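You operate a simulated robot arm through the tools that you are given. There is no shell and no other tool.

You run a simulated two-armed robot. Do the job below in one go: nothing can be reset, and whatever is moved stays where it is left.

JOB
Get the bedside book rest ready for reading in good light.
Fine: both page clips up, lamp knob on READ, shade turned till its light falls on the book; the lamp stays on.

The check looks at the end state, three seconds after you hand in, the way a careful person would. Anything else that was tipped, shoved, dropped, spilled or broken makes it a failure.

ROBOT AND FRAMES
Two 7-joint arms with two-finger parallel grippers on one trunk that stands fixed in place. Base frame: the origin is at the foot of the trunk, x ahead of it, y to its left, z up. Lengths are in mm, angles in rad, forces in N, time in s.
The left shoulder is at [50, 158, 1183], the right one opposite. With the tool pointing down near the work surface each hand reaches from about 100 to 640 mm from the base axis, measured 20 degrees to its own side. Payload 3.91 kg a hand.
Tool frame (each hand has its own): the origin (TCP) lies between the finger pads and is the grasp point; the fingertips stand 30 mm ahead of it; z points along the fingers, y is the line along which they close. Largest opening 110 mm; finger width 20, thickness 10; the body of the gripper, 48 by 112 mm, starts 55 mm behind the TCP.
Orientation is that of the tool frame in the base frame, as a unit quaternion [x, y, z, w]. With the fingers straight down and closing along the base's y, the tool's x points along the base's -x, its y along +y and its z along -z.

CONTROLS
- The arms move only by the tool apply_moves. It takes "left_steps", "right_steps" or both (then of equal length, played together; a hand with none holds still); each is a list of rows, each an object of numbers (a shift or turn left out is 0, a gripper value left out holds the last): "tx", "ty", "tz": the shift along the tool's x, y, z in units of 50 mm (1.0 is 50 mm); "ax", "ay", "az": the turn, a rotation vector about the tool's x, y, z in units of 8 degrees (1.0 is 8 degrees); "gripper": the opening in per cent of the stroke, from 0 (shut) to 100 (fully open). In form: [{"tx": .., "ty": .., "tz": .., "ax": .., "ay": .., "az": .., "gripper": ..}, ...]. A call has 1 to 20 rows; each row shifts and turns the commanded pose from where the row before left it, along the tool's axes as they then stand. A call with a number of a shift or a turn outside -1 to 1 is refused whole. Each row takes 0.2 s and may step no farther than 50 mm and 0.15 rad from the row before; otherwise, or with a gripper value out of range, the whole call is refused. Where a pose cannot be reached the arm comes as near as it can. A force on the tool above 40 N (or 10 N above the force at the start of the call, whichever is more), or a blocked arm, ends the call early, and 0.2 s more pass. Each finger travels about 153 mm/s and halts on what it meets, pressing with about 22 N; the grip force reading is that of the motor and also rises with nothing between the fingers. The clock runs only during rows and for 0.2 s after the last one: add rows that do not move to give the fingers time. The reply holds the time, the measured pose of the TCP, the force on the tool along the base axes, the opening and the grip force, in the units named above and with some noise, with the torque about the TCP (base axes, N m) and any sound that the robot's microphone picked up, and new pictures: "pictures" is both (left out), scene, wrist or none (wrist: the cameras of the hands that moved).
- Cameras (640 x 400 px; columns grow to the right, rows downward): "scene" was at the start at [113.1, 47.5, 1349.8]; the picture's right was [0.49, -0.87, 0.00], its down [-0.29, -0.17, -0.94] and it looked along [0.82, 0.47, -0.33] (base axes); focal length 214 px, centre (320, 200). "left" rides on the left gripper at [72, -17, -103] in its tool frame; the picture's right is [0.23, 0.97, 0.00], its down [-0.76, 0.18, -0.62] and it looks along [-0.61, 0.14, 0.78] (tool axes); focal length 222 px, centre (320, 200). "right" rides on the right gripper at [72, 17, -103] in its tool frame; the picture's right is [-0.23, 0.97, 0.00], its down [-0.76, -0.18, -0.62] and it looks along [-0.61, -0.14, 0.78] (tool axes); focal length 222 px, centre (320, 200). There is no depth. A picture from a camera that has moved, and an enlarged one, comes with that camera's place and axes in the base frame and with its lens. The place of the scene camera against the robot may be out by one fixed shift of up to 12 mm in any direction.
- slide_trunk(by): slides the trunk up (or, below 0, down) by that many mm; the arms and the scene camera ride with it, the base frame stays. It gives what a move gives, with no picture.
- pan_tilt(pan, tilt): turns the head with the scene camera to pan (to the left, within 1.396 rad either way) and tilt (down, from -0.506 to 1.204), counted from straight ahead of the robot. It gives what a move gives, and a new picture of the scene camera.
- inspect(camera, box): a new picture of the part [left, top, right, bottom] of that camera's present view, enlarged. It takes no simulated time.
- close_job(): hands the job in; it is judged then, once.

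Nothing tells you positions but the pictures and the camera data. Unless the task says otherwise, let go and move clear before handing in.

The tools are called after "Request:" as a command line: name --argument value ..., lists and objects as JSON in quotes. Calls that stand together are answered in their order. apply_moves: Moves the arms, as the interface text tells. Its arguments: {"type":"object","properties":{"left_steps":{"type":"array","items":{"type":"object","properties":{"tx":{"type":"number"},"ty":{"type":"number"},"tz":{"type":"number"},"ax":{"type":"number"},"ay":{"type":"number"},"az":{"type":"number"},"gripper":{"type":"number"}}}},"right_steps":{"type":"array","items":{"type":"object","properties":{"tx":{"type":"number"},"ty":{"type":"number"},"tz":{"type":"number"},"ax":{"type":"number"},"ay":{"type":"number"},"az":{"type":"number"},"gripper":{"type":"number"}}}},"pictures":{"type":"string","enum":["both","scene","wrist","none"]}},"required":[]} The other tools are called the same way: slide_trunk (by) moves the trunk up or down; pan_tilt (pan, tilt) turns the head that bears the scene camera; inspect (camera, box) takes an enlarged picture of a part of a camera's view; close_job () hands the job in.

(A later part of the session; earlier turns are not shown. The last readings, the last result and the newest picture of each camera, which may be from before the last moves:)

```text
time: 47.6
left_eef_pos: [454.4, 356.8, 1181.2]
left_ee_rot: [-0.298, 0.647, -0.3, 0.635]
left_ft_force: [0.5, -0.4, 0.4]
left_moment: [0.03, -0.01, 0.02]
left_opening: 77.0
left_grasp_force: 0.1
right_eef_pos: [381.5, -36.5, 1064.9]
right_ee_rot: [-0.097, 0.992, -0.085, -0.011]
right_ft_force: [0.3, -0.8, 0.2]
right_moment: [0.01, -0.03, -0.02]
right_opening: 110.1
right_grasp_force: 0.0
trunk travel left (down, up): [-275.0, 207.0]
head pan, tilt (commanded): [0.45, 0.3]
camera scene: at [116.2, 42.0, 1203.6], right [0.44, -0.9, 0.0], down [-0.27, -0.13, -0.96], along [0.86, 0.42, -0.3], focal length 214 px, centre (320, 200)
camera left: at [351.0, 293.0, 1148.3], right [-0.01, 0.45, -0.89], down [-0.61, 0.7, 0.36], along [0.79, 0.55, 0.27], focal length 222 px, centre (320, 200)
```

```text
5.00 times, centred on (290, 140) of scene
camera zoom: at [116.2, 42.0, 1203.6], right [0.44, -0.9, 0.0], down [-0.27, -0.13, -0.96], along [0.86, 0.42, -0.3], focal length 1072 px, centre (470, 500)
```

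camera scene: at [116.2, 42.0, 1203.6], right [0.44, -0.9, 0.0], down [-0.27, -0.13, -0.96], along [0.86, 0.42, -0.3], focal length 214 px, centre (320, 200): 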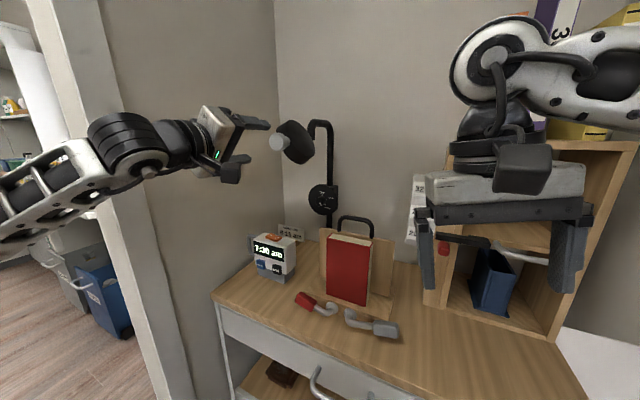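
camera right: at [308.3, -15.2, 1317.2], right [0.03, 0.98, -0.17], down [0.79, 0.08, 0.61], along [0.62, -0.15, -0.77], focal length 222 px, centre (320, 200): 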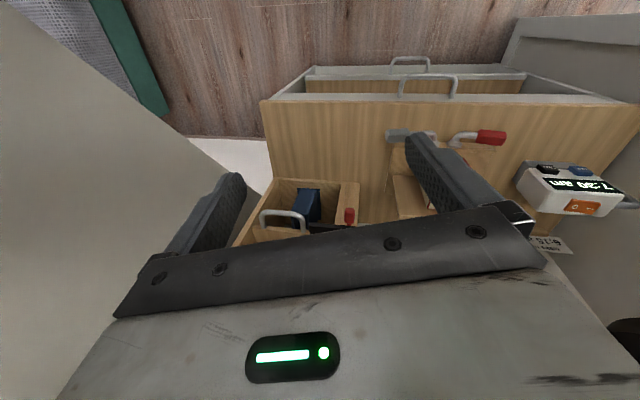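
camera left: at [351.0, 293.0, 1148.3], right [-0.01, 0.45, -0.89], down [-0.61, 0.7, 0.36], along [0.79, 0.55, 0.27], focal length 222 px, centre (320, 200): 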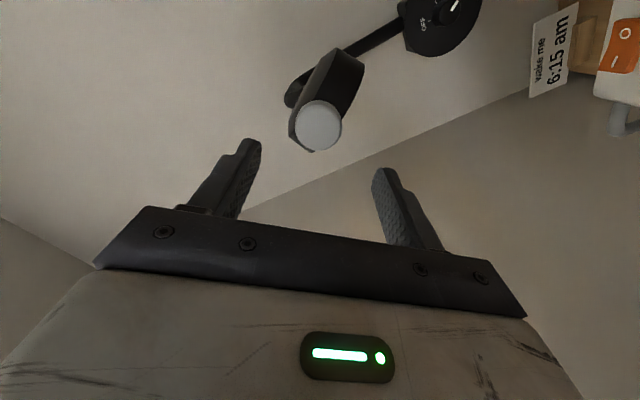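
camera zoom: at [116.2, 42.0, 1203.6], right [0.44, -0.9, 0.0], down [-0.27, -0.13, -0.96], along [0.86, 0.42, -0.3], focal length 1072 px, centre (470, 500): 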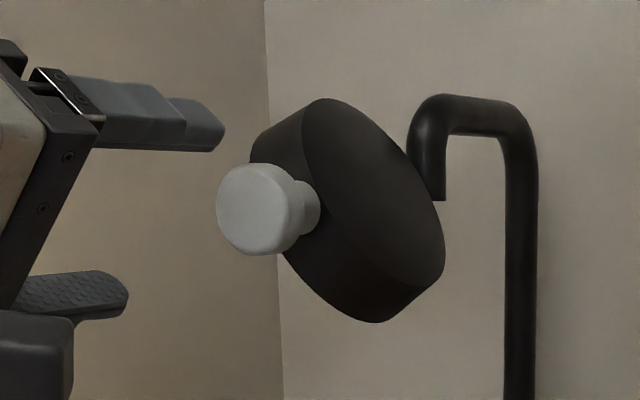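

The handle axis is at y=356, z=1179 with its front at x≈552. I'm on axis, so I'll advance with the fingers straddling the white handle.

Request:
apply_moves --left_steps '[{"tx": 0.04, "ty": 0.024}, {"tz": 0.6}, {"tz": 0.6}, {"tz": 0.5}, {}]' --pictures "both"

Request:
inspect --camera "scene" --box '[230, 100, 350, 180]'

Request:
inspect --camera "left" --box '[220, 80, 420, 230]'

```text
time: 48.8
left_eef_pos: [539.1, 352.3, 1178.3]
left_ee_rot: [-0.298, 0.646, -0.3, 0.635]
left_ft_force: [0.1, -0.1, 0.7]
left_moment: [0.01, 0.0, 0.0]
left_opening: 77.1
left_grasp_force: 0.1
right_eef_pos: [381.6, -35.9, 1065.9]
right_ee_rot: [-0.098, 0.991, -0.085, -0.012]
right_ft_force: [0.0, 0.5, 0.3]
right_moment: [0.01, 0.0, 0.03]
right_opening: 110.2
right_grasp_force: 0.0
trunk travel left (down, up): [-275.0, 207.0]
head pan, tilt (commanded): [0.45, 0.3]
camera scene: at [116.3, 42.0, 1203.6], right [0.44, -0.9, 0.0], down [-0.27, -0.13, -0.96], along [0.86, 0.42, -0.3], focal length 214 px, centre (320, 200)
camera left: at [434.4, 288.3, 1146.3], right [-0.01, 0.45, -0.89], down [-0.61, 0.7, 0.36], along [0.79, 0.55, 0.27], focal length 222 px, centre (320, 200)
```

scene: 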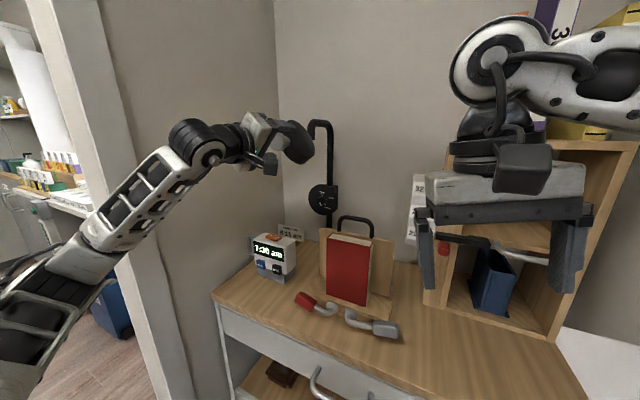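
left: 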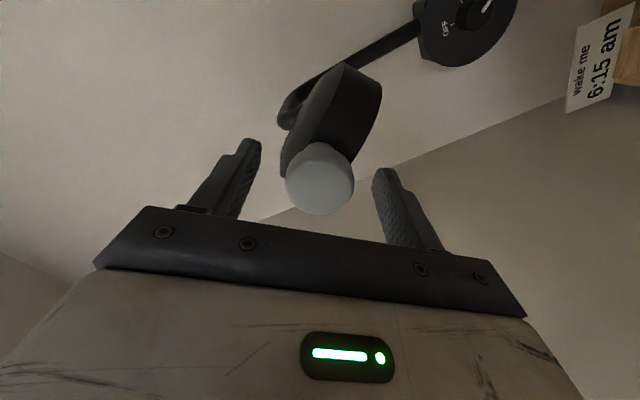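

```text
5.00 times, centred on (290, 140) of scene
camera zoom: at [116.3, 42.0, 1203.6], right [0.44, -0.9, 0.0], down [-0.27, -0.13, -0.96], along [0.86, 0.42, -0.3], focal length 1072 px, centre (470, 500)
```

zoom: 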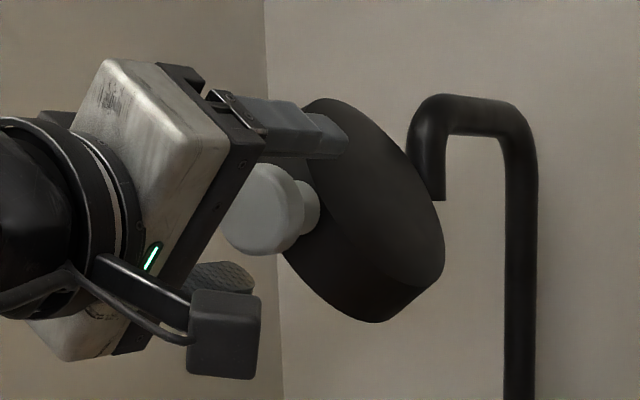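

```text
2.67 times, centred on (320, 155) of left
camera zoom: at [434.4, 288.3, 1146.3], right [-0.01, 0.45, -0.89], down [-0.61, 0.7, 0.36], along [0.79, 0.55, 0.27], focal length 592 px, centre (320, 320)
```

zoom: 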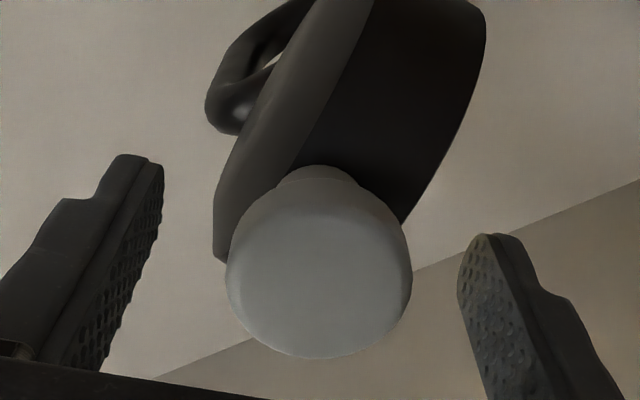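

Request:
apply_moves --left_steps '[{"tx": -0.045, "ty": 0.03}, {"gripper": 0}, {}, {}, {}]' --pictures "wrist"

Request:
inspect --camera "left" --box '[220, 80, 420, 230]'

```text
time: 50.0
left_eef_pos: [538.2, 354.6, 1179.6]
left_ee_rot: [-0.298, 0.645, -0.302, 0.635]
left_ft_force: [9.6, -2.4, 11.8]
left_moment: [-0.04, -0.28, -0.98]
left_opening: 41.6
left_grasp_force: 44.7
right_eef_pos: [381.3, -36.7, 1065.9]
right_ee_rot: [-0.097, 0.992, -0.084, -0.012]
right_ft_force: [-0.2, 0.5, 0.1]
right_moment: [0.02, 0.0, -0.01]
right_opening: 110.1
right_grasp_force: 0.1
trunk travel left (down, up): [-275.0, 207.0]
head pan, tilt (commanded): [0.45, 0.3]
camera left: at [434.0, 290.1, 1146.9], right [0.0, 0.45, -0.89], down [-0.61, 0.7, 0.36], along [0.79, 0.55, 0.27], focal length 222 px, centre (320, 200)
```

left: 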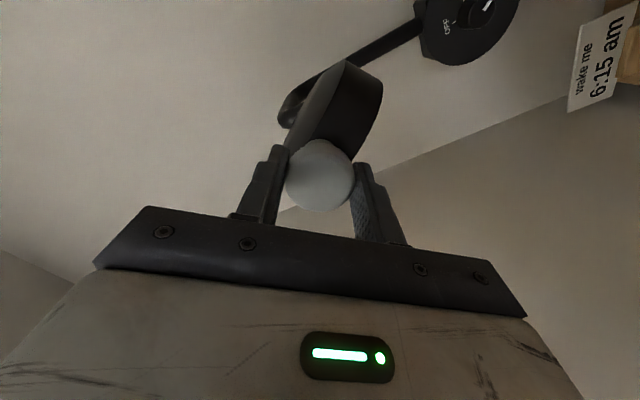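

```text
2.67 times, centred on (320, 155) of left
camera zoom: at [434.0, 290.1, 1146.9], right [0.0, 0.45, -0.89], down [-0.61, 0.7, 0.36], along [0.79, 0.55, 0.27], focal length 592 px, centre (320, 320)
```

zoom: 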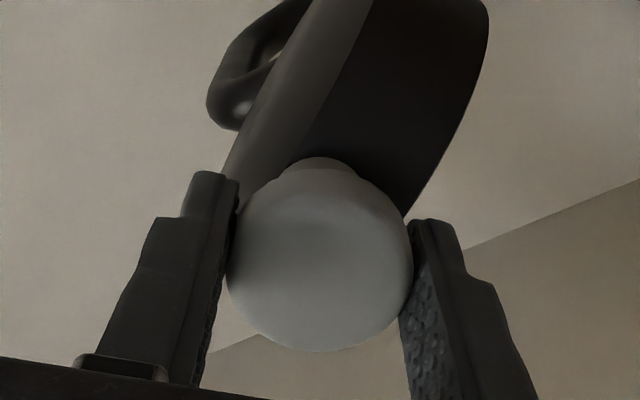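

The handle is gripped at 42 mm. I'll turn it counter-clockwise a little and check that the shade follows.

Request:
apply_moves --left_steps '[{"az": -0.7}, {"az": -0.7}, {"az": -0.7}, {}]' --pictures "both"

Request:
inspect --camera "scene" --box '[230, 100, 350, 180]'

Request:
inspect --camera "left" --box '[220, 80, 420, 230]'

```text
time: 51.0
left_eef_pos: [537.9, 354.7, 1181.0]
left_ee_rot: [-0.388, 0.595, -0.392, 0.585]
left_ft_force: [2.0, -9.7, 11.3]
left_moment: [0.0, -0.59, -0.77]
left_opening: 41.8
left_grasp_force: 44.9
right_eef_pos: [381.2, -38.1, 1066.0]
right_ee_rot: [-0.097, 0.992, -0.085, -0.011]
right_ft_force: [-0.2, 0.1, 0.6]
right_moment: [-0.02, 0.02, 0.02]
right_opening: 109.9
right_grasp_force: 0.1
trunk travel left (down, up): [-275.0, 207.0]
head pan, tilt (commanded): [0.45, 0.3]
camera scene: at [115.4, 40.2, 1203.8], right [0.44, -0.9, 0.0], down [-0.27, -0.13, -0.96], along [0.86, 0.42, -0.29], focal length 214 px, centre (320, 200)
camera left: at [434.0, 283.5, 1167.5], right [-0.01, 0.17, -0.98], down [-0.61, 0.78, 0.14], along [0.79, 0.6, 0.1], focal length 222 px, centre (320, 200)
```

scene: 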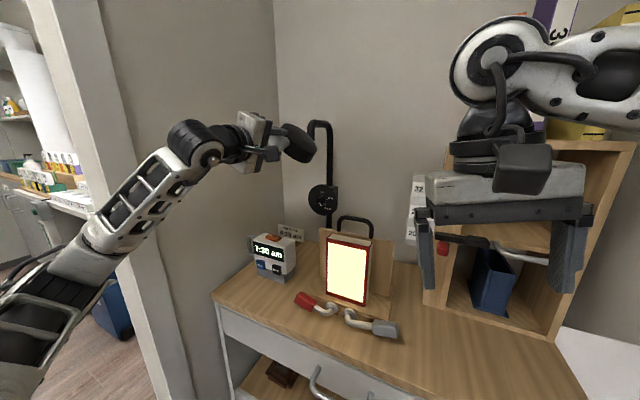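
left: 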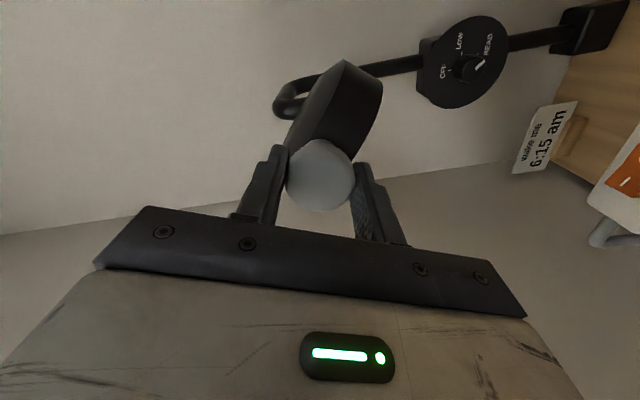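

```text
5.00 times, centred on (290, 140) of scene
camera zoom: at [115.4, 40.2, 1203.8], right [0.44, -0.9, 0.0], down [-0.27, -0.13, -0.96], along [0.86, 0.42, -0.29], focal length 1072 px, centre (470, 500)
```

zoom: 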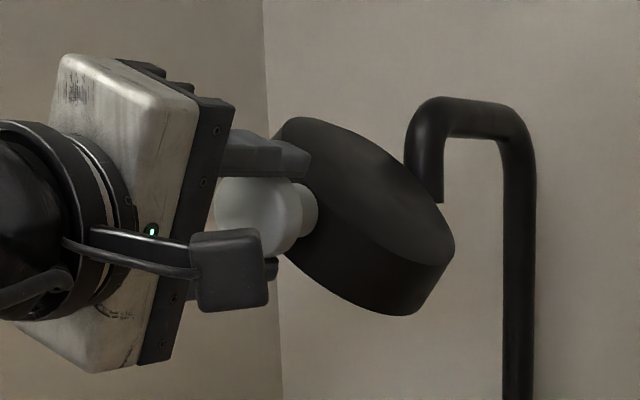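

```text
2.67 times, centred on (320, 155) of left
camera zoom: at [434.0, 283.5, 1167.5], right [-0.01, 0.17, -0.98], down [-0.61, 0.78, 0.14], along [0.79, 0.6, 0.1], focal length 592 px, centre (320, 320)
```

zoom: 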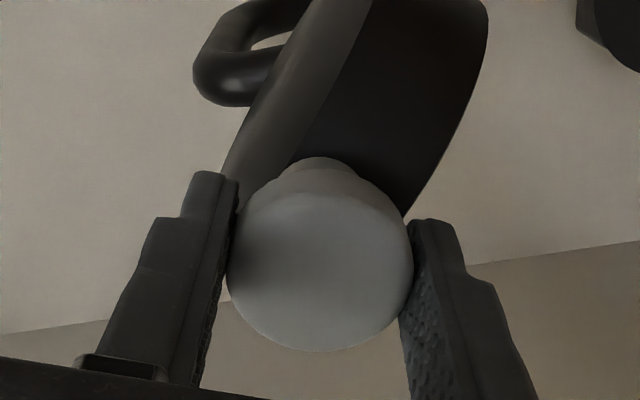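

The shade follows, and a bright lit patch has just appeared on the book. I'll look at the book and shade more closely.

Request:
inspect --camera "scene" --box '[280, 210, 420, 350]'

Request:
inspect --camera "scene" --box '[220, 90, 440, 350]'

```text
2.86 times, centred on (350, 280) of scene
camera zoom: at [115.4, 40.2, 1203.8], right [0.44, -0.9, 0.0], down [-0.27, -0.13, -0.96], along [0.86, 0.42, -0.29], focal length 613 px, centre (234, -29)
```

zoom: 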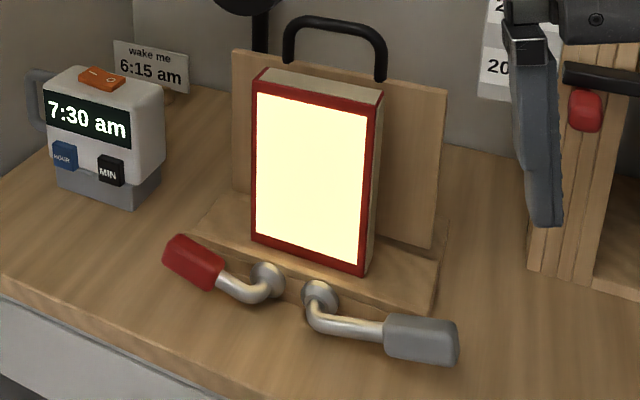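

```text
1.54 times, centred on (330, 220) of scene
camera zoom: at [115.4, 40.2, 1203.8], right [0.44, -0.9, 0.0], down [-0.27, -0.13, -0.96], along [0.86, 0.42, -0.29], focal length 330 px, centre (305, 169)
```

zoom: 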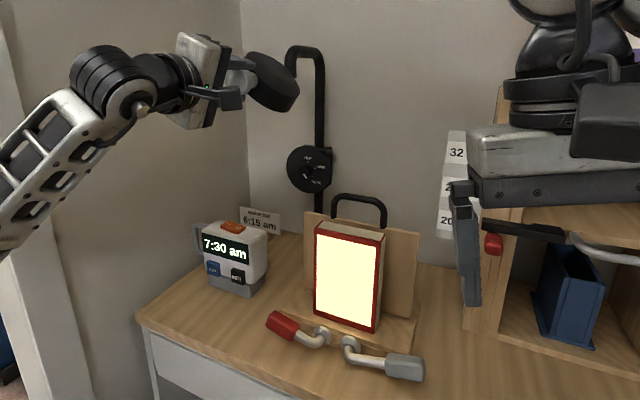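

The glow means the light reaches the book. I don't want to stop at the edge of the good range, so I'll keep turning in small steps and watch it.

Request:
apply_moves --left_steps '[{"az": -0.7}, {"az": -0.7}, {}]' --pictures "scene"

Request:
apply_moves --left_steps '[{"az": -0.7}, {"az": -0.7}, {}]' --pictures "scene"

```text
time: 51.8
left_eef_pos: [538.4, 354.0, 1180.6]
left_ee_rot: [-0.442, 0.555, -0.447, 0.544]
left_ft_force: [0.9, -12.7, 11.1]
left_moment: [-0.01, -0.8, -0.89]
left_opening: 41.4
left_grasp_force: 44.4
right_eef_pos: [380.9, -38.0, 1065.9]
right_ee_rot: [-0.097, 0.992, -0.084, -0.011]
right_ft_force: [0.3, -0.2, 0.3]
right_moment: [-0.01, 0.01, -0.01]
right_opening: 110.0
right_grasp_force: 0.1
trunk travel left (down, up): [-275.0, 207.0]
head pan, tilt (commanded): [0.45, 0.3]
camera scene: at [115.3, 39.7, 1203.8], right [0.44, -0.9, 0.0], down [-0.27, -0.13, -0.96], along [0.86, 0.42, -0.29], focal length 214 px, centre (320, 200)
```

scene: 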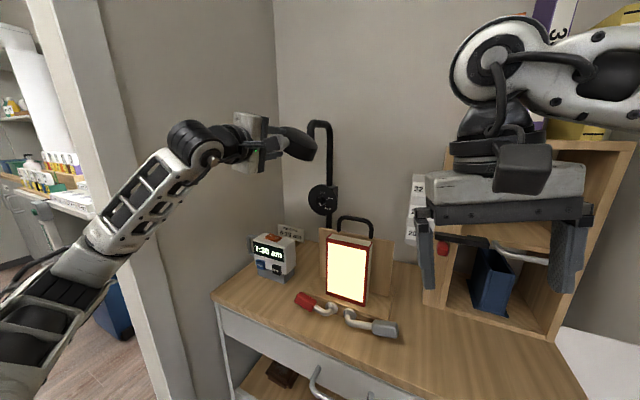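

```text
time: 52.6
left_eef_pos: [537.0, 356.0, 1180.6]
left_ee_rot: [-0.494, 0.508, -0.499, 0.498]
left_ft_force: [2.6, -15.1, 10.5]
left_moment: [-0.01, -0.91, -0.94]
left_opening: 41.7
left_grasp_force: 45.5
right_eef_pos: [381.0, -39.4, 1066.3]
right_ee_rot: [-0.096, 0.992, -0.084, -0.011]
right_ft_force: [-0.3, -0.5, -0.1]
right_moment: [0.02, -0.03, 0.0]
right_opening: 109.7
right_grasp_force: 0.1
trunk travel left (down, up): [-275.0, 207.0]
head pan, tilt (commanded): [0.45, 0.3]
camera scene: at [115.4, 39.5, 1203.8], right [0.44, -0.9, 0.0], down [-0.27, -0.13, -0.96], along [0.86, 0.42, -0.29], focal length 214 px, centre (320, 200)
```

scene: 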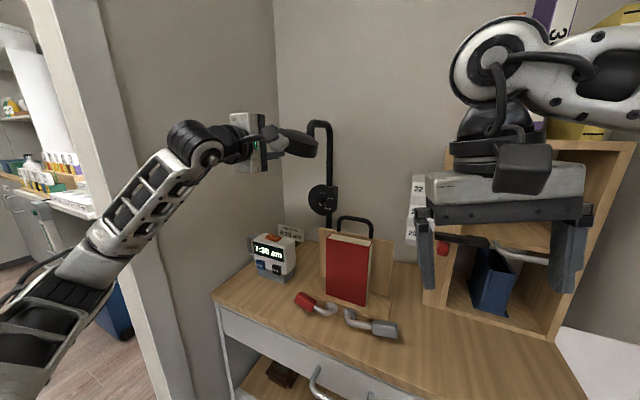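

The glow went out after about 39° of turn. It was on at 17° and 28° and off at 0° and 39°. I'll step back to find the edges and stop in the middle.

Request:
apply_moves --left_steps '[{"az": 0.6}, {}]' --pictures "scene"

Request:
apply_moves --left_steps '[{"az": 0.6}, {}]' --pictures "scene"

```text
time: 53.2
left_eef_pos: [537.0, 355.2, 1180.0]
left_ee_rot: [-0.472, 0.53, -0.476, 0.519]
left_ft_force: [5.5, -16.8, 16.2]
left_moment: [0.03, 0.14, -0.44]
left_opening: 41.3
left_grasp_force: 44.6
right_eef_pos: [381.3, -38.7, 1066.0]
right_ee_rot: [-0.098, 0.992, -0.084, -0.011]
right_ft_force: [0.4, 0.8, 0.3]
right_moment: [-0.03, 0.01, -0.03]
right_opening: 109.9
right_grasp_force: 0.0
trunk travel left (down, up): [-275.0, 207.0]
head pan, tilt (commanded): [0.45, 0.3]
camera scene: at [115.5, 38.9, 1203.9], right [0.44, -0.9, 0.0], down [-0.27, -0.13, -0.96], along [0.86, 0.42, -0.29], focal length 214 px, centre (320, 200)
```

scene: 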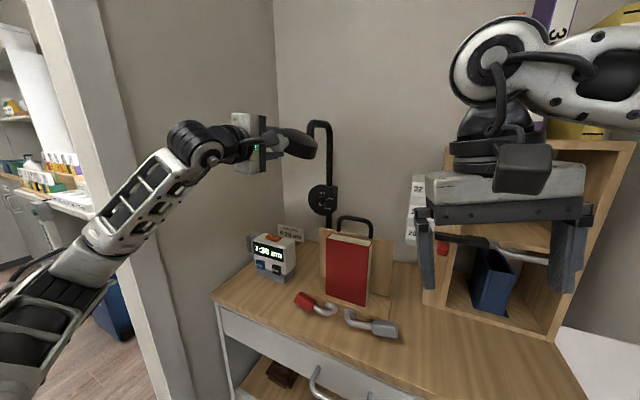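

```text
time: 53.8
left_eef_pos: [537.6, 355.2, 1178.7]
left_ee_rot: [-0.45, 0.55, -0.453, 0.539]
left_ft_force: [2.3, -19.8, 12.2]
left_moment: [0.02, -0.7, 0.83]
left_opening: 41.5
left_grasp_force: 44.8
right_eef_pos: [380.7, -38.6, 1065.9]
right_ee_rot: [-0.097, 0.992, -0.084, -0.011]
right_ft_force: [0.2, -1.0, 0.1]
right_moment: [0.0, 0.01, 0.02]
right_opening: 110.1
right_grasp_force: 0.0
trunk travel left (down, up): [-275.0, 207.0]
head pan, tilt (commanded): [0.45, 0.3]
camera scene: at [115.4, 38.8, 1203.8], right [0.44, -0.9, 0.0], down [-0.27, -0.13, -0.96], along [0.86, 0.42, -0.29], focal length 214 px, centre (320, 200)
```

scene: 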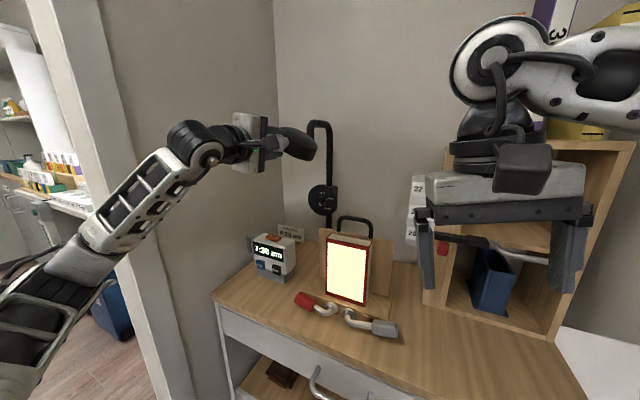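

Request:
apply_moves --left_steps '[{"az": 0.9}, {"az": 0.9}, {}]' --pictures "scene"

Request:
apply_moves --left_steps '[{"az": 0.5}, {}]' --pictures "scene"

```text
time: 54.6
left_eef_pos: [537.5, 355.6, 1180.5]
left_ee_rot: [-0.377, 0.602, -0.382, 0.591]
left_ft_force: [1.4, -18.0, 11.2]
left_moment: [-0.02, 0.12, 0.26]
left_opening: 41.6
left_grasp_force: 44.8
right_eef_pos: [380.9, -38.8, 1066.8]
right_ee_rot: [-0.097, 0.992, -0.083, -0.011]
right_ft_force: [-0.1, -0.6, -0.3]
right_moment: [-0.01, -0.03, -0.02]
right_opening: 110.3
right_grasp_force: 0.0
trunk travel left (down, up): [-275.0, 207.0]
head pan, tilt (commanded): [0.45, 0.3]
camera scene: at [115.5, 39.0, 1203.8], right [0.44, -0.9, 0.0], down [-0.27, -0.13, -0.96], along [0.86, 0.42, -0.29], focal length 214 px, centre (320, 200)
```

scene: 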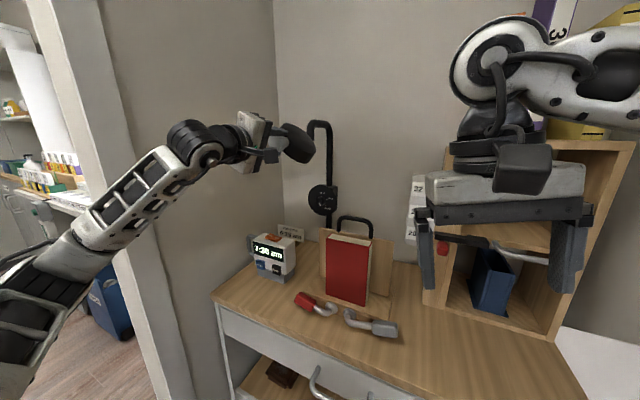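

```text
time: 55.2
left_eef_pos: [537.9, 355.3, 1180.4]
left_ee_rot: [-0.357, 0.615, -0.361, 0.604]
left_ft_force: [-4.2, -19.9, 6.8]
left_moment: [0.01, -0.25, 0.38]
left_opening: 41.5
left_grasp_force: 45.5
right_eef_pos: [380.9, -38.4, 1066.9]
right_ee_rot: [-0.097, 0.992, -0.083, -0.012]
right_ft_force: [-0.1, 0.1, -0.8]
right_moment: [-0.02, -0.03, 0.01]
right_opening: 110.1
right_grasp_force: 0.1
trunk travel left (down, up): [-275.0, 207.0]
head pan, tilt (commanded): [0.45, 0.3]
camera scene: at [115.0, 39.1, 1203.8], right [0.44, -0.9, 0.0], down [-0.27, -0.13, -0.96], along [0.86, 0.42, -0.29], focal length 214 px, centre (320, 200)
```

scene: 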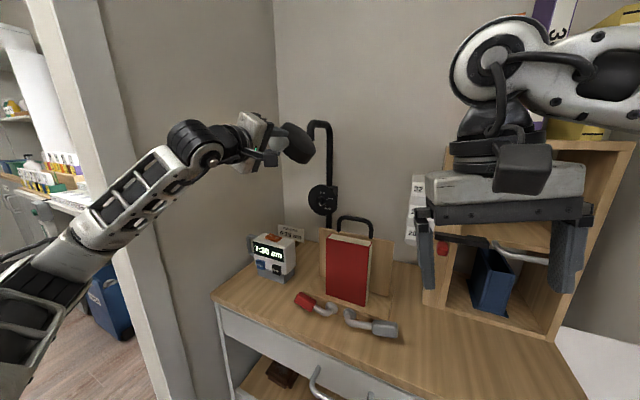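

The good range runs from about -66° to -81° of hand roll. I'll set it to the middle, about -73.5°.

Request:
apply_moves --left_steps '[{"az": -0.8}, {"az": -0.76}, {}, {}]' --pictures "scene"

```text
time: 56.2
left_eef_pos: [538.2, 354.4, 1180.8]
left_ee_rot: [-0.421, 0.571, -0.426, 0.561]
left_ft_force: [-2.1, -15.9, 7.0]
left_moment: [-0.02, -0.27, -1.32]
left_opening: 41.6
left_grasp_force: 44.9
right_eef_pos: [380.9, -38.3, 1066.1]
right_ee_rot: [-0.097, 0.992, -0.085, -0.011]
right_ft_force: [-0.4, 0.6, -0.5]
right_moment: [-0.01, -0.03, 0.02]
right_opening: 109.9
right_grasp_force: 0.1
trunk travel left (down, up): [-275.0, 207.0]
head pan, tilt (commanded): [0.45, 0.3]
camera scene: at [115.3, 39.6, 1203.8], right [0.44, -0.9, 0.0], down [-0.27, -0.13, -0.96], along [0.86, 0.42, -0.29], focal length 214 px, centre (320, 200)
```

scene: 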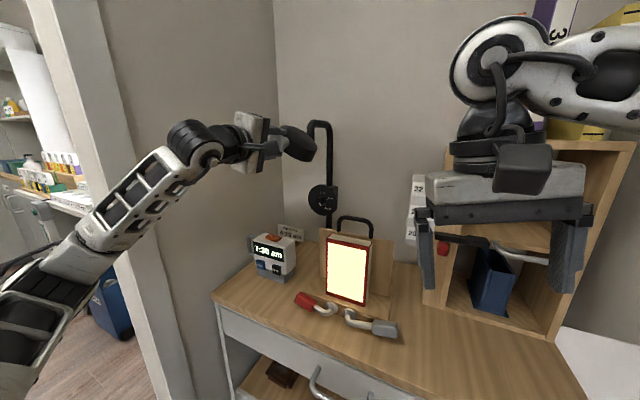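

Request:
apply_moves --left_steps '[{"gripper": 70}, {}, {}]' --pictures "both"

Request:
inspect --camera "left" --box '[220, 80, 420, 230]'

```text
time: 57.0
left_eef_pos: [540.3, 359.7, 1177.8]
left_ee_rot: [-0.425, 0.572, -0.423, 0.56]
left_ft_force: [0.0, 0.4, 0.0]
left_moment: [0.03, -0.04, 0.01]
left_opening: 76.7
left_grasp_force: 0.0
right_eef_pos: [382.5, -36.0, 1065.2]
right_ee_rot: [-0.098, 0.992, -0.085, -0.012]
right_ft_force: [0.3, 0.2, -0.2]
right_moment: [-0.04, 0.0, 0.0]
right_opening: 110.1
right_grasp_force: 0.0
trunk travel left (down, up): [-275.0, 207.0]
head pan, tilt (commanded): [0.45, 0.3]
camera scene: at [116.2, 42.1, 1203.6], right [0.44, -0.9, 0.0], down [-0.27, -0.13, -0.96], along [0.86, 0.42, -0.3], focal length 214 px, centre (320, 200)
camera left: at [435.7, 286.4, 1174.6], right [-0.01, 0.05, -1.0], down [-0.62, 0.79, 0.05], along [0.79, 0.62, 0.02], focal length 222 px, centre (320, 200)
```

scene: 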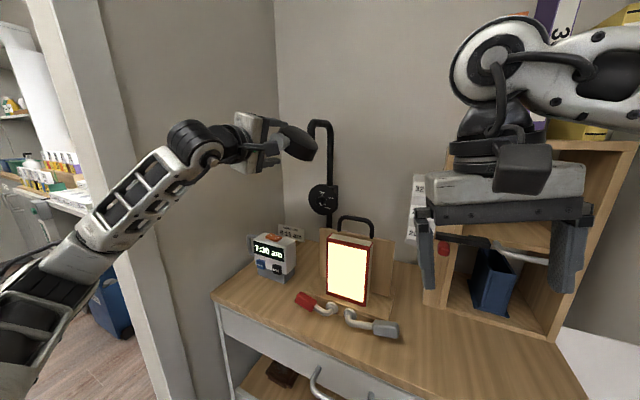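
left: 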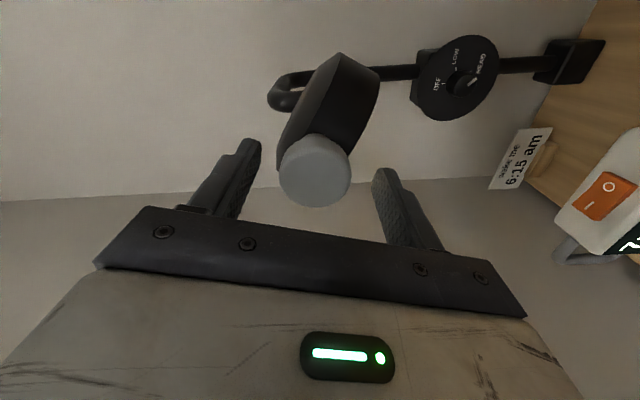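

```text
2.67 times, centred on (320, 155) of left
camera zoom: at [435.7, 286.4, 1174.6], right [-0.01, 0.05, -1.0], down [-0.62, 0.79, 0.05], along [0.79, 0.62, 0.02], focal length 592 px, centre (320, 320)
```

zoom: 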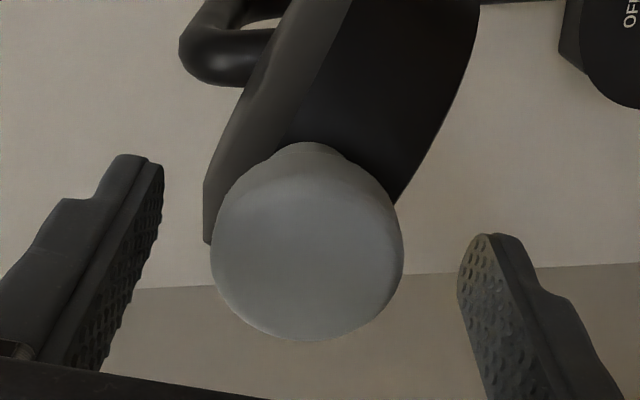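

The shade stays in place and the book stays lit after release. I'll back straight out, then set up for the clips.

Request:
apply_moves --left_steps '[{"tz": -0.5}, {"tz": -1}, {"tz": -0.9}, {}]' --pictures "both"

Request:
inspect --camera "scene" --box '[280, 210, 420, 350]'

```text
time: 58.0
left_eef_pos: [418.3, 357.9, 1181.0]
left_ee_rot: [-0.426, 0.571, -0.425, 0.558]
left_ft_force: [-1.4, 0.0, -0.5]
left_moment: [0.0, 0.03, 0.03]
left_opening: 77.0
left_grasp_force: 0.1
right_eef_pos: [382.5, -36.2, 1065.6]
right_ee_rot: [-0.098, 0.991, -0.085, -0.011]
right_ft_force: [0.3, 0.4, -0.8]
right_moment: [0.02, -0.04, -0.01]
right_opening: 109.8
right_grasp_force: 0.1
trunk travel left (down, up): [-275.0, 207.0]
head pan, tilt (commanded): [0.45, 0.3]
camera scene: at [116.1, 41.9, 1203.5], right [0.44, -0.9, 0.0], down [-0.27, -0.13, -0.96], along [0.86, 0.42, -0.3], focal length 214 px, centre (320, 200)
camera left: at [313.7, 285.5, 1179.2], right [-0.01, 0.05, -1.0], down [-0.61, 0.79, 0.05], along [0.79, 0.61, 0.02], focal length 222 px, centre (320, 200)
```

scene: 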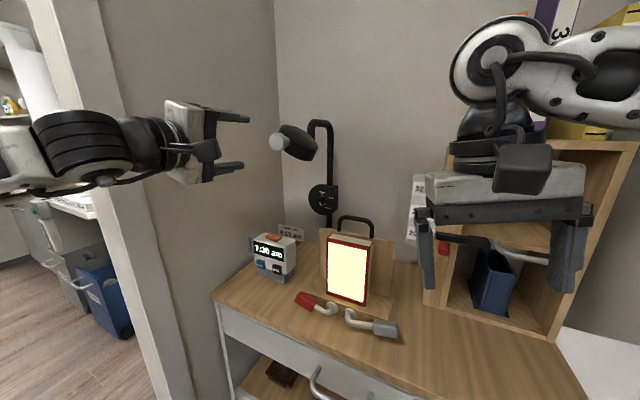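
left: 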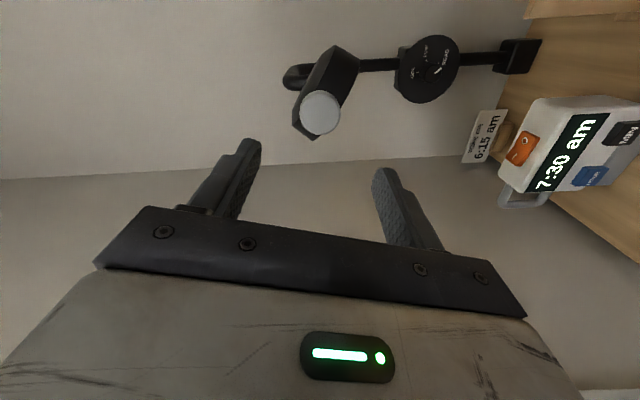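

```text
2.86 times, centred on (350, 280) of scene
camera zoom: at [116.1, 41.9, 1203.5], right [0.44, -0.9, 0.0], down [-0.27, -0.13, -0.96], along [0.86, 0.42, -0.3], focal length 613 px, centre (234, -29)
```

zoom: 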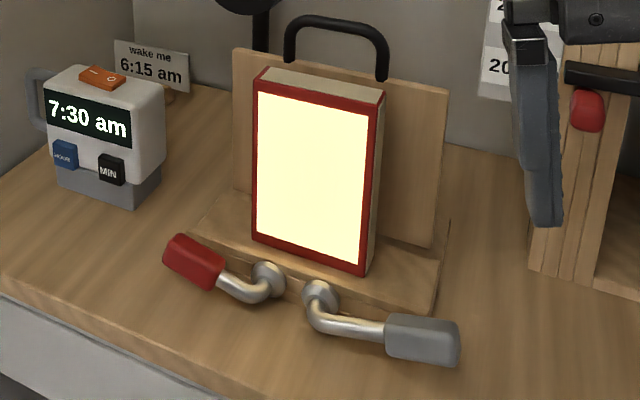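

The lamp is finished and the book is lit. Next are the clips: the red handle is near [511, 275, 788] on a pivot near [542, 212, 765], and the grey one mirrors it. I'll turn the left tool to point down with its fingers closing along x.

Request:
apply_moves --left_steps '[{"az": -1}, {"az": -1}, {"ax": -1}, {"ax": -1}, {"ax": -1}, {"ax": -1}, {"ax": -1}, {"ax": -1}, {"ax": -1}, {"ax": -1}, {"ax": -1}, {"ax": -1}, {"ax": -1}, {"ax": -0.25}, {}]' --pictures "both"

```text
time: 61.2
left_eef_pos: [420.4, 360.3, 1178.1]
left_ee_rot: [-0.703, 0.711, 0.007, -0.004]
left_ft_force: [-0.2, 0.1, 0.1]
left_moment: [-0.03, -0.04, 0.04]
left_opening: 77.1
left_grasp_force: 0.0
right_eef_pos: [381.5, -35.9, 1065.0]
right_ee_rot: [-0.097, 0.991, -0.086, -0.012]
right_ft_force: [-0.4, 0.2, 0.0]
right_moment: [0.01, 0.01, -0.01]
right_opening: 109.7
right_grasp_force: 0.2
trunk travel left (down, up): [-275.0, 207.0]
head pan, tilt (commanded): [0.45, 0.3]
camera scene: at [116.1, 42.1, 1203.6], right [0.44, -0.9, 0.0], down [-0.27, -0.13, -0.96], along [0.86, 0.42, -0.3], focal length 214 px, centre (320, 200)
camera left: at [437.8, 288.5, 1281.3], right [-0.98, -0.22, 0.01], down [-0.16, 0.76, 0.63], along [-0.15, 0.61, -0.78], focal length 222 px, centre (320, 200)
```

scene: 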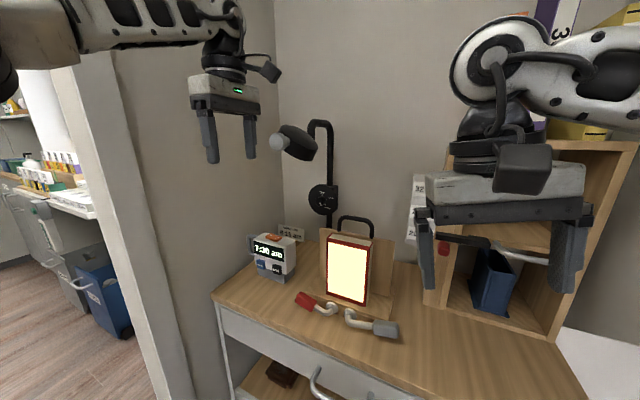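
left: 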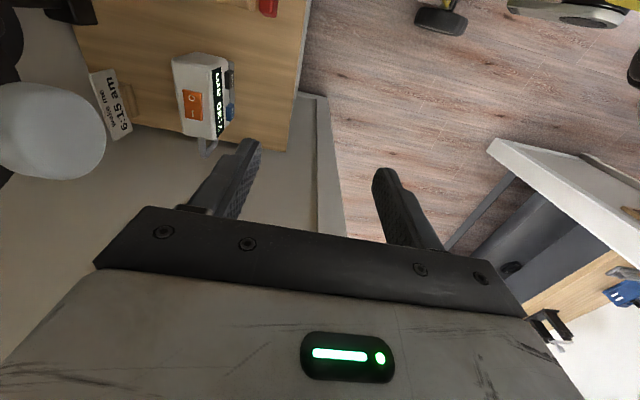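

Request:
apply_moves --left_steps '[{"tx": 0.25, "ty": -0.1, "tz": 0.73}, {"tx": 0.25, "ty": -0.1, "tz": 0.73}, {"tx": 0.25, "ty": -0.2, "tz": 0.73}, {"tx": 0.25, "ty": -0.2, "tz": 0.73}, {"tx": 0.25, "ty": -0.2, "tz": 0.73}, {"tx": 0.25, "ty": -0.2, "tz": 0.73}, {}]' --pictures "both"

```text
time: 62.8
left_eef_pos: [465.0, 285.9, 960.3]
left_ee_rot: [-0.704, 0.71, 0.006, -0.004]
left_ft_force: [0.0, -0.5, 0.2]
left_moment: [0.0, 0.01, -0.02]
left_opening: 77.0
left_grasp_force: 0.2
right_eef_pos: [381.9, -36.6, 1064.9]
right_ee_rot: [-0.097, 0.992, -0.085, -0.012]
right_ft_force: [0.1, 1.1, 0.5]
right_moment: [0.0, 0.0, -0.03]
right_opening: 110.0
right_grasp_force: 0.0
trunk travel left (down, up): [-275.0, 207.0]
head pan, tilt (commanded): [0.45, 0.3]
camera scene: at [116.2, 42.0, 1203.6], right [0.44, -0.9, 0.0], down [-0.27, -0.13, -0.96], along [0.86, 0.42, -0.3], focal length 214 px, centre (320, 200)
camera left: at [482.5, 213.0, 1062.7], right [-0.98, -0.22, 0.01], down [-0.16, 0.76, 0.63], along [-0.15, 0.61, -0.78], focal length 222 px, centre (320, 200)
```

scene: 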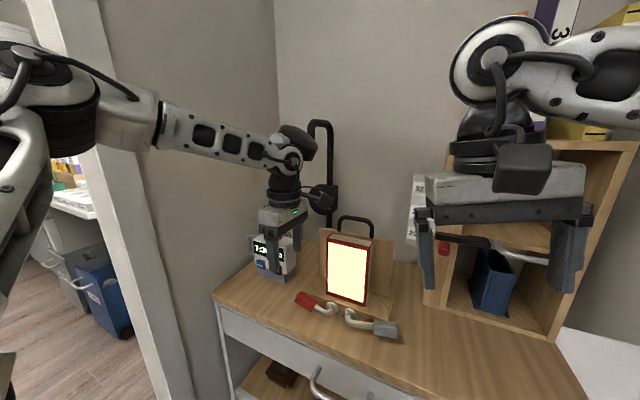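
left: 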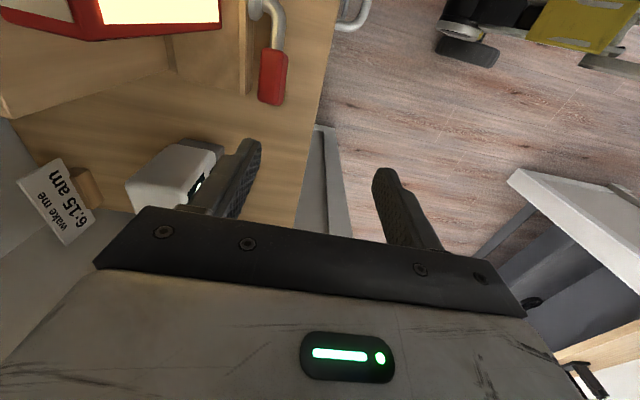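

I'll check the forearm's clearance to the shade and read the red handle's position from this view.

Request:
inspect --camera "scene" --box '[220, 100, 380, 230]'

Request:
inspect --camera "left" --box '[200, 0, 360, 130]'

```text
3.08 times, centred on (300, 165) of scene
camera zoom: at [116.2, 42.0, 1203.6], right [0.44, -0.9, 0.0], down [-0.27, -0.13, -0.96], along [0.86, 0.42, -0.3], focal length 660 px, centre (382, 308)
```

zoom: 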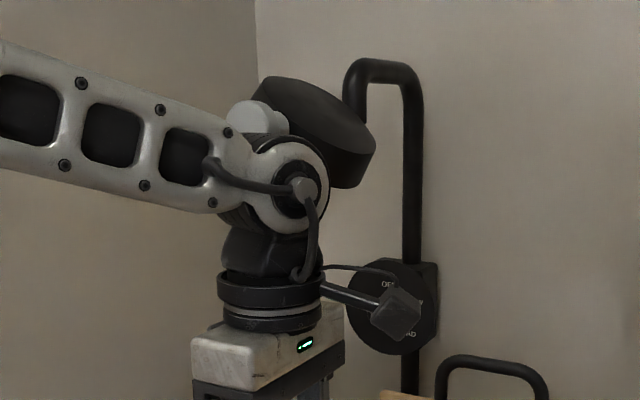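

```text
3.08 times, centred on (280, 65) of left
camera zoom: at [482.5, 213.0, 1062.7], right [-0.98, -0.22, 0.01], down [-0.16, 0.76, 0.63], along [-0.15, 0.61, -0.78], focal length 684 px, centre (443, 615)
```

zoom: 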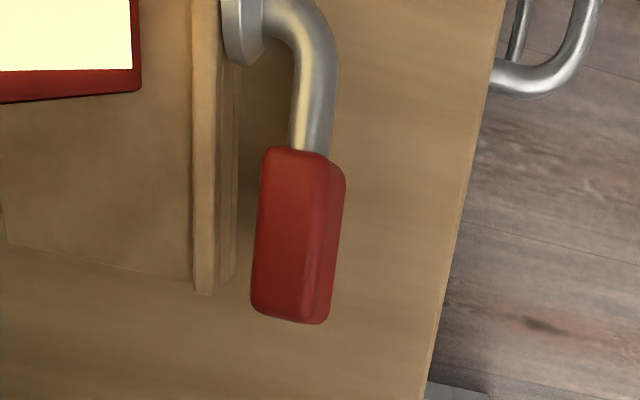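

I can read the red handle now: it spans y 246–297 at x≈519, tilted up about 20°, with roughly 30 mm of room beneath it. I'll push it up from below with closed fingers tilted 55° forward, which keeps the hand well away from the book. First I'll re-orient the hand up here.

Request:
apply_moves --left_steps '[{"az": 1, "gripper": 0}, {"az": 1}, {"az": 1}, {"az": 1}, {"az": 1}, {"az": 1}, {"az": 1}, {"az": 1}, {"az": 1}, {"az": 1}, {"az": 1}, {"az": 0.25}, {"ay": -1}, {"ay": -1}, {"ay": -1}, {"ay": -1}, {"ay": -1}, {"ay": -1}, {"ay": -0.9}, {}]' --pictures "both"

```text
time: 67.0
left_eef_pos: [466.6, 284.3, 959.1]
left_ee_rot: [0.005, 0.889, -0.002, 0.458]
left_ft_force: [0.3, -0.2, -0.4]
left_moment: [-0.03, -0.04, 0.01]
left_opening: 0.1
left_grasp_force: 22.3
right_eef_pos: [382.8, -37.7, 1065.3]
right_ee_rot: [-0.097, 0.992, -0.085, -0.012]
right_ft_force: [0.4, -0.1, 0.7]
right_moment: [-0.01, -0.03, 0.02]
right_opening: 110.2
right_grasp_force: 0.1
trunk travel left (down, up): [-275.0, 207.0]
head pan, tilt (commanded): [0.45, 0.3]
camera scene: at [116.1, 42.1, 1203.6], right [0.44, -0.9, 0.0], down [-0.27, -0.13, -0.96], along [0.86, 0.42, -0.3], focal length 214 px, centre (320, 200)
camera left: at [339.7, 270.0, 959.5], right [-0.12, 0.98, -0.18], down [-0.06, 0.18, 0.98], along [0.99, 0.13, 0.04], focal length 222 px, centre (320, 200)
```

scene: 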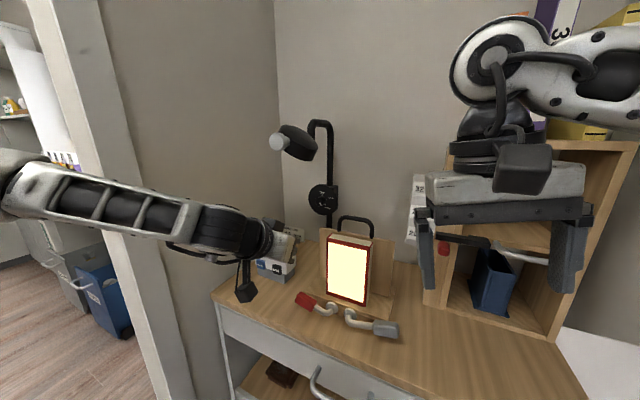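
left: 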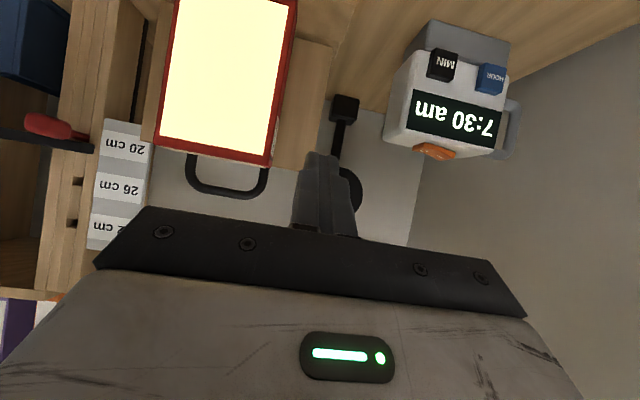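

Request:
apply_moves --left_steps '[{"tx": 0.5375, "tz": 0.365, "ty": 0.04}, {"tx": 0.5375, "tz": 0.365, "ty": 0.04}, {"tx": 0.5375, "tz": 0.365, "ty": 0.04}, {"tx": 0.5375, "tz": 0.365, "ty": 0.04}, {}]' --pictures "both"

Request:
inspect --camera "left" --box '[180, 20, 460, 230]'

Request:
inspect --camera "scene" --box '[220, 220, 420, 370]'

```text
time: 68.2
left_eef_pos: [460.9, 292.6, 829.1]
left_ee_rot: [0.004, 0.89, 0.0, 0.457]
left_ft_force: [0.0, -0.8, -0.2]
left_moment: [-0.01, 0.02, 0.01]
left_opening: 0.0
left_grasp_force: 22.3
right_eef_pos: [381.7, -36.0, 1063.8]
right_ee_rot: [-0.098, 0.991, -0.086, -0.012]
right_ft_force: [0.5, 0.0, -0.5]
right_moment: [-0.02, -0.02, 0.01]
right_opening: 109.9
right_grasp_force: 0.1
trunk travel left (down, up): [-275.0, 207.0]
head pan, tilt (commanded): [0.45, 0.3]
camera scene: at [116.1, 42.1, 1203.6], right [0.44, -0.9, 0.0], down [-0.27, -0.13, -0.96], along [0.86, 0.42, -0.3], focal length 214 px, centre (320, 200)
camera left: at [335.8, 277.1, 830.3], right [-0.12, 0.98, -0.18], down [-0.06, 0.17, 0.98], along [0.99, 0.13, 0.04], focal length 222 px, centre (320, 200)
```

scene: 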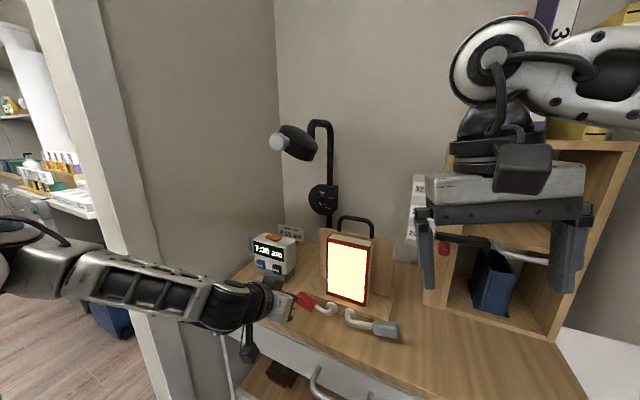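
left: 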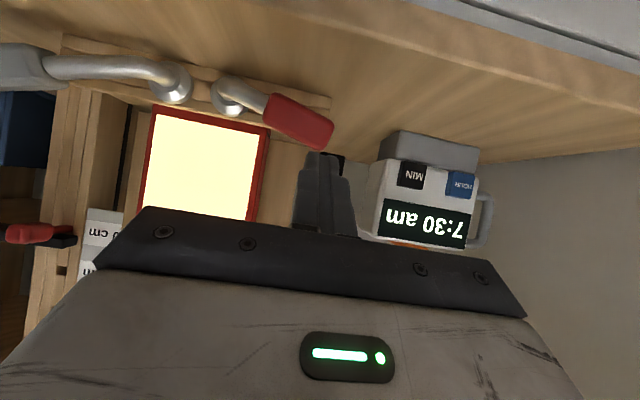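

```text
1.90 times, centred on (320, 125) of left
camera zoom: at [335.8, 277.1, 830.3], right [-0.12, 0.98, -0.18], down [-0.06, 0.17, 0.98], along [0.99, 0.13, 0.04], focal length 423 px, centre (320, 343)
```

zoom: 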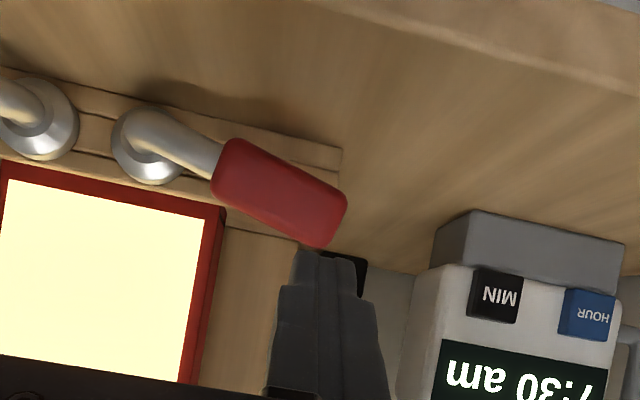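

```text
2.67 times, centred on (320, 295) of scene
camera zoom: at [116.1, 42.1, 1203.6], right [0.44, -0.9, 0.0], down [-0.27, -0.13, -0.96], along [0.86, 0.42, -0.3], focal length 572 px, centre (320, -53)
```

zoom: 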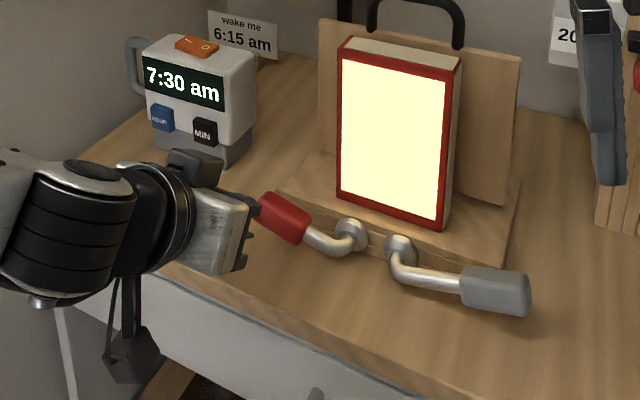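

The red handle's lower edge is at z≈770 and the desk is at about 742. I'll lower the closed fingers in front of the handle so they can slip underneath.

Request:
apply_moves --left_steps '[{"tx": 0.463, "tz": 0.332, "ty": 0.09}, {"tx": 0.463, "tz": 0.332}, {}]' --pictures "both"

Request:
inspect --camera "left" --box '[220, 60, 440, 230]'

Request:
inspect --camera "scene" --box '[240, 260, 360, 350]'

```text
time: 69.0
left_eef_pos: [476.7, 308.5, 820.5]
left_ee_rot: [0.006, 0.891, -0.002, 0.453]
left_ft_force: [0.4, -1.1, -0.2]
left_moment: [0.0, 0.01, -0.03]
left_opening: 0.0
left_grasp_force: 22.3
left hand out of reach, approached as far as the arm can: row 1, 2
right_eef_pos: [381.9, -36.4, 1064.2]
right_ee_rot: [-0.098, 0.992, -0.085, -0.012]
right_ft_force: [-0.1, -0.5, -0.5]
right_moment: [-0.01, 0.0, 0.0]
right_opening: 110.0
right_grasp_force: 0.1
trunk travel left (down, up): [-275.0, 207.0]
head pan, tilt (commanded): [0.45, 0.3]
camera scene: at [116.2, 42.0, 1203.6], right [0.44, -0.9, 0.0], down [-0.27, -0.13, -0.96], along [0.86, 0.42, -0.3], focal length 214 px, centre (320, 200)
camera left: at [349.5, 293.9, 822.3], right [-0.12, 0.98, -0.18], down [-0.05, 0.18, 0.98], along [0.99, 0.13, 0.03], focal length 222 px, centre (320, 200)
```

scene: 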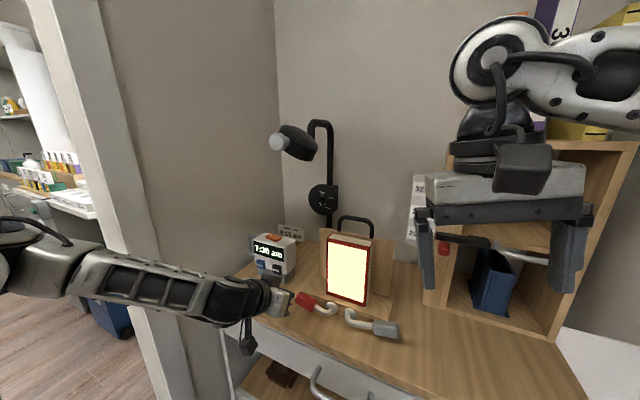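
left: 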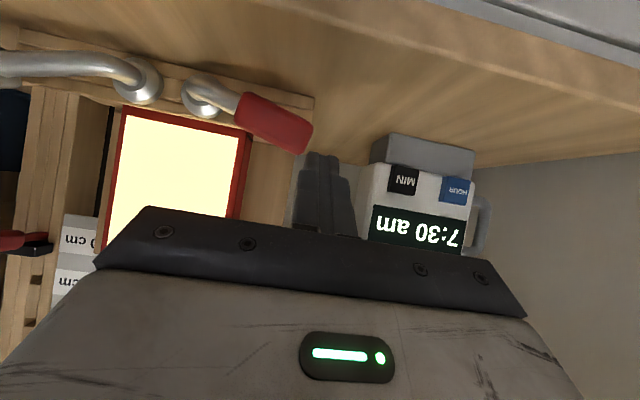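

```text
2.35 times, centred on (330, 145) of left
camera zoom: at [349.5, 293.9, 822.3], right [-0.12, 0.98, -0.18], down [-0.05, 0.18, 0.98], along [0.99, 0.13, 0.03], focal length 523 px, centre (296, 329)
```

zoom: 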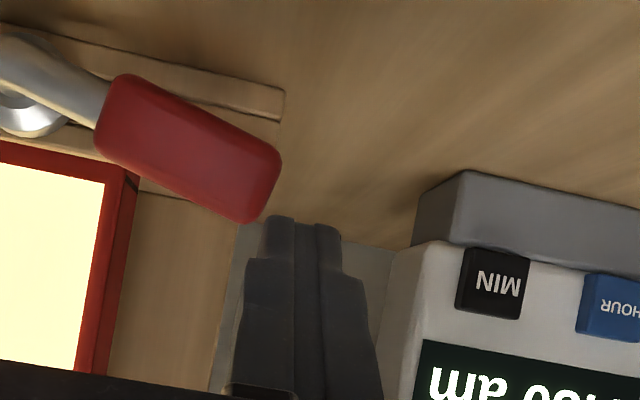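

```text
4.44 times, centred on (300, 305) of scene
camera zoom: at [116.2, 42.0, 1203.6], right [0.44, -0.9, 0.0], down [-0.27, -0.13, -0.96], along [0.86, 0.42, -0.3], focal length 953 px, centre (409, -267)
```

zoom: 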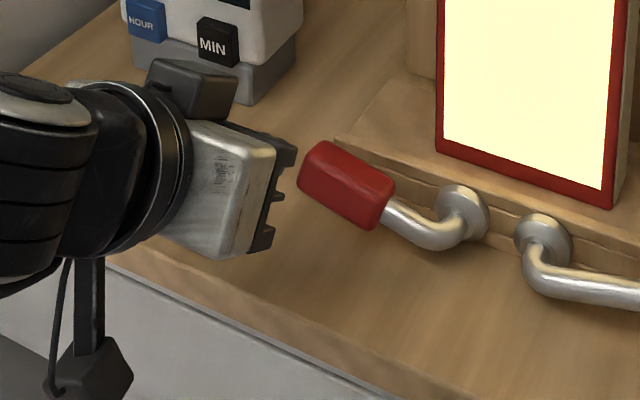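

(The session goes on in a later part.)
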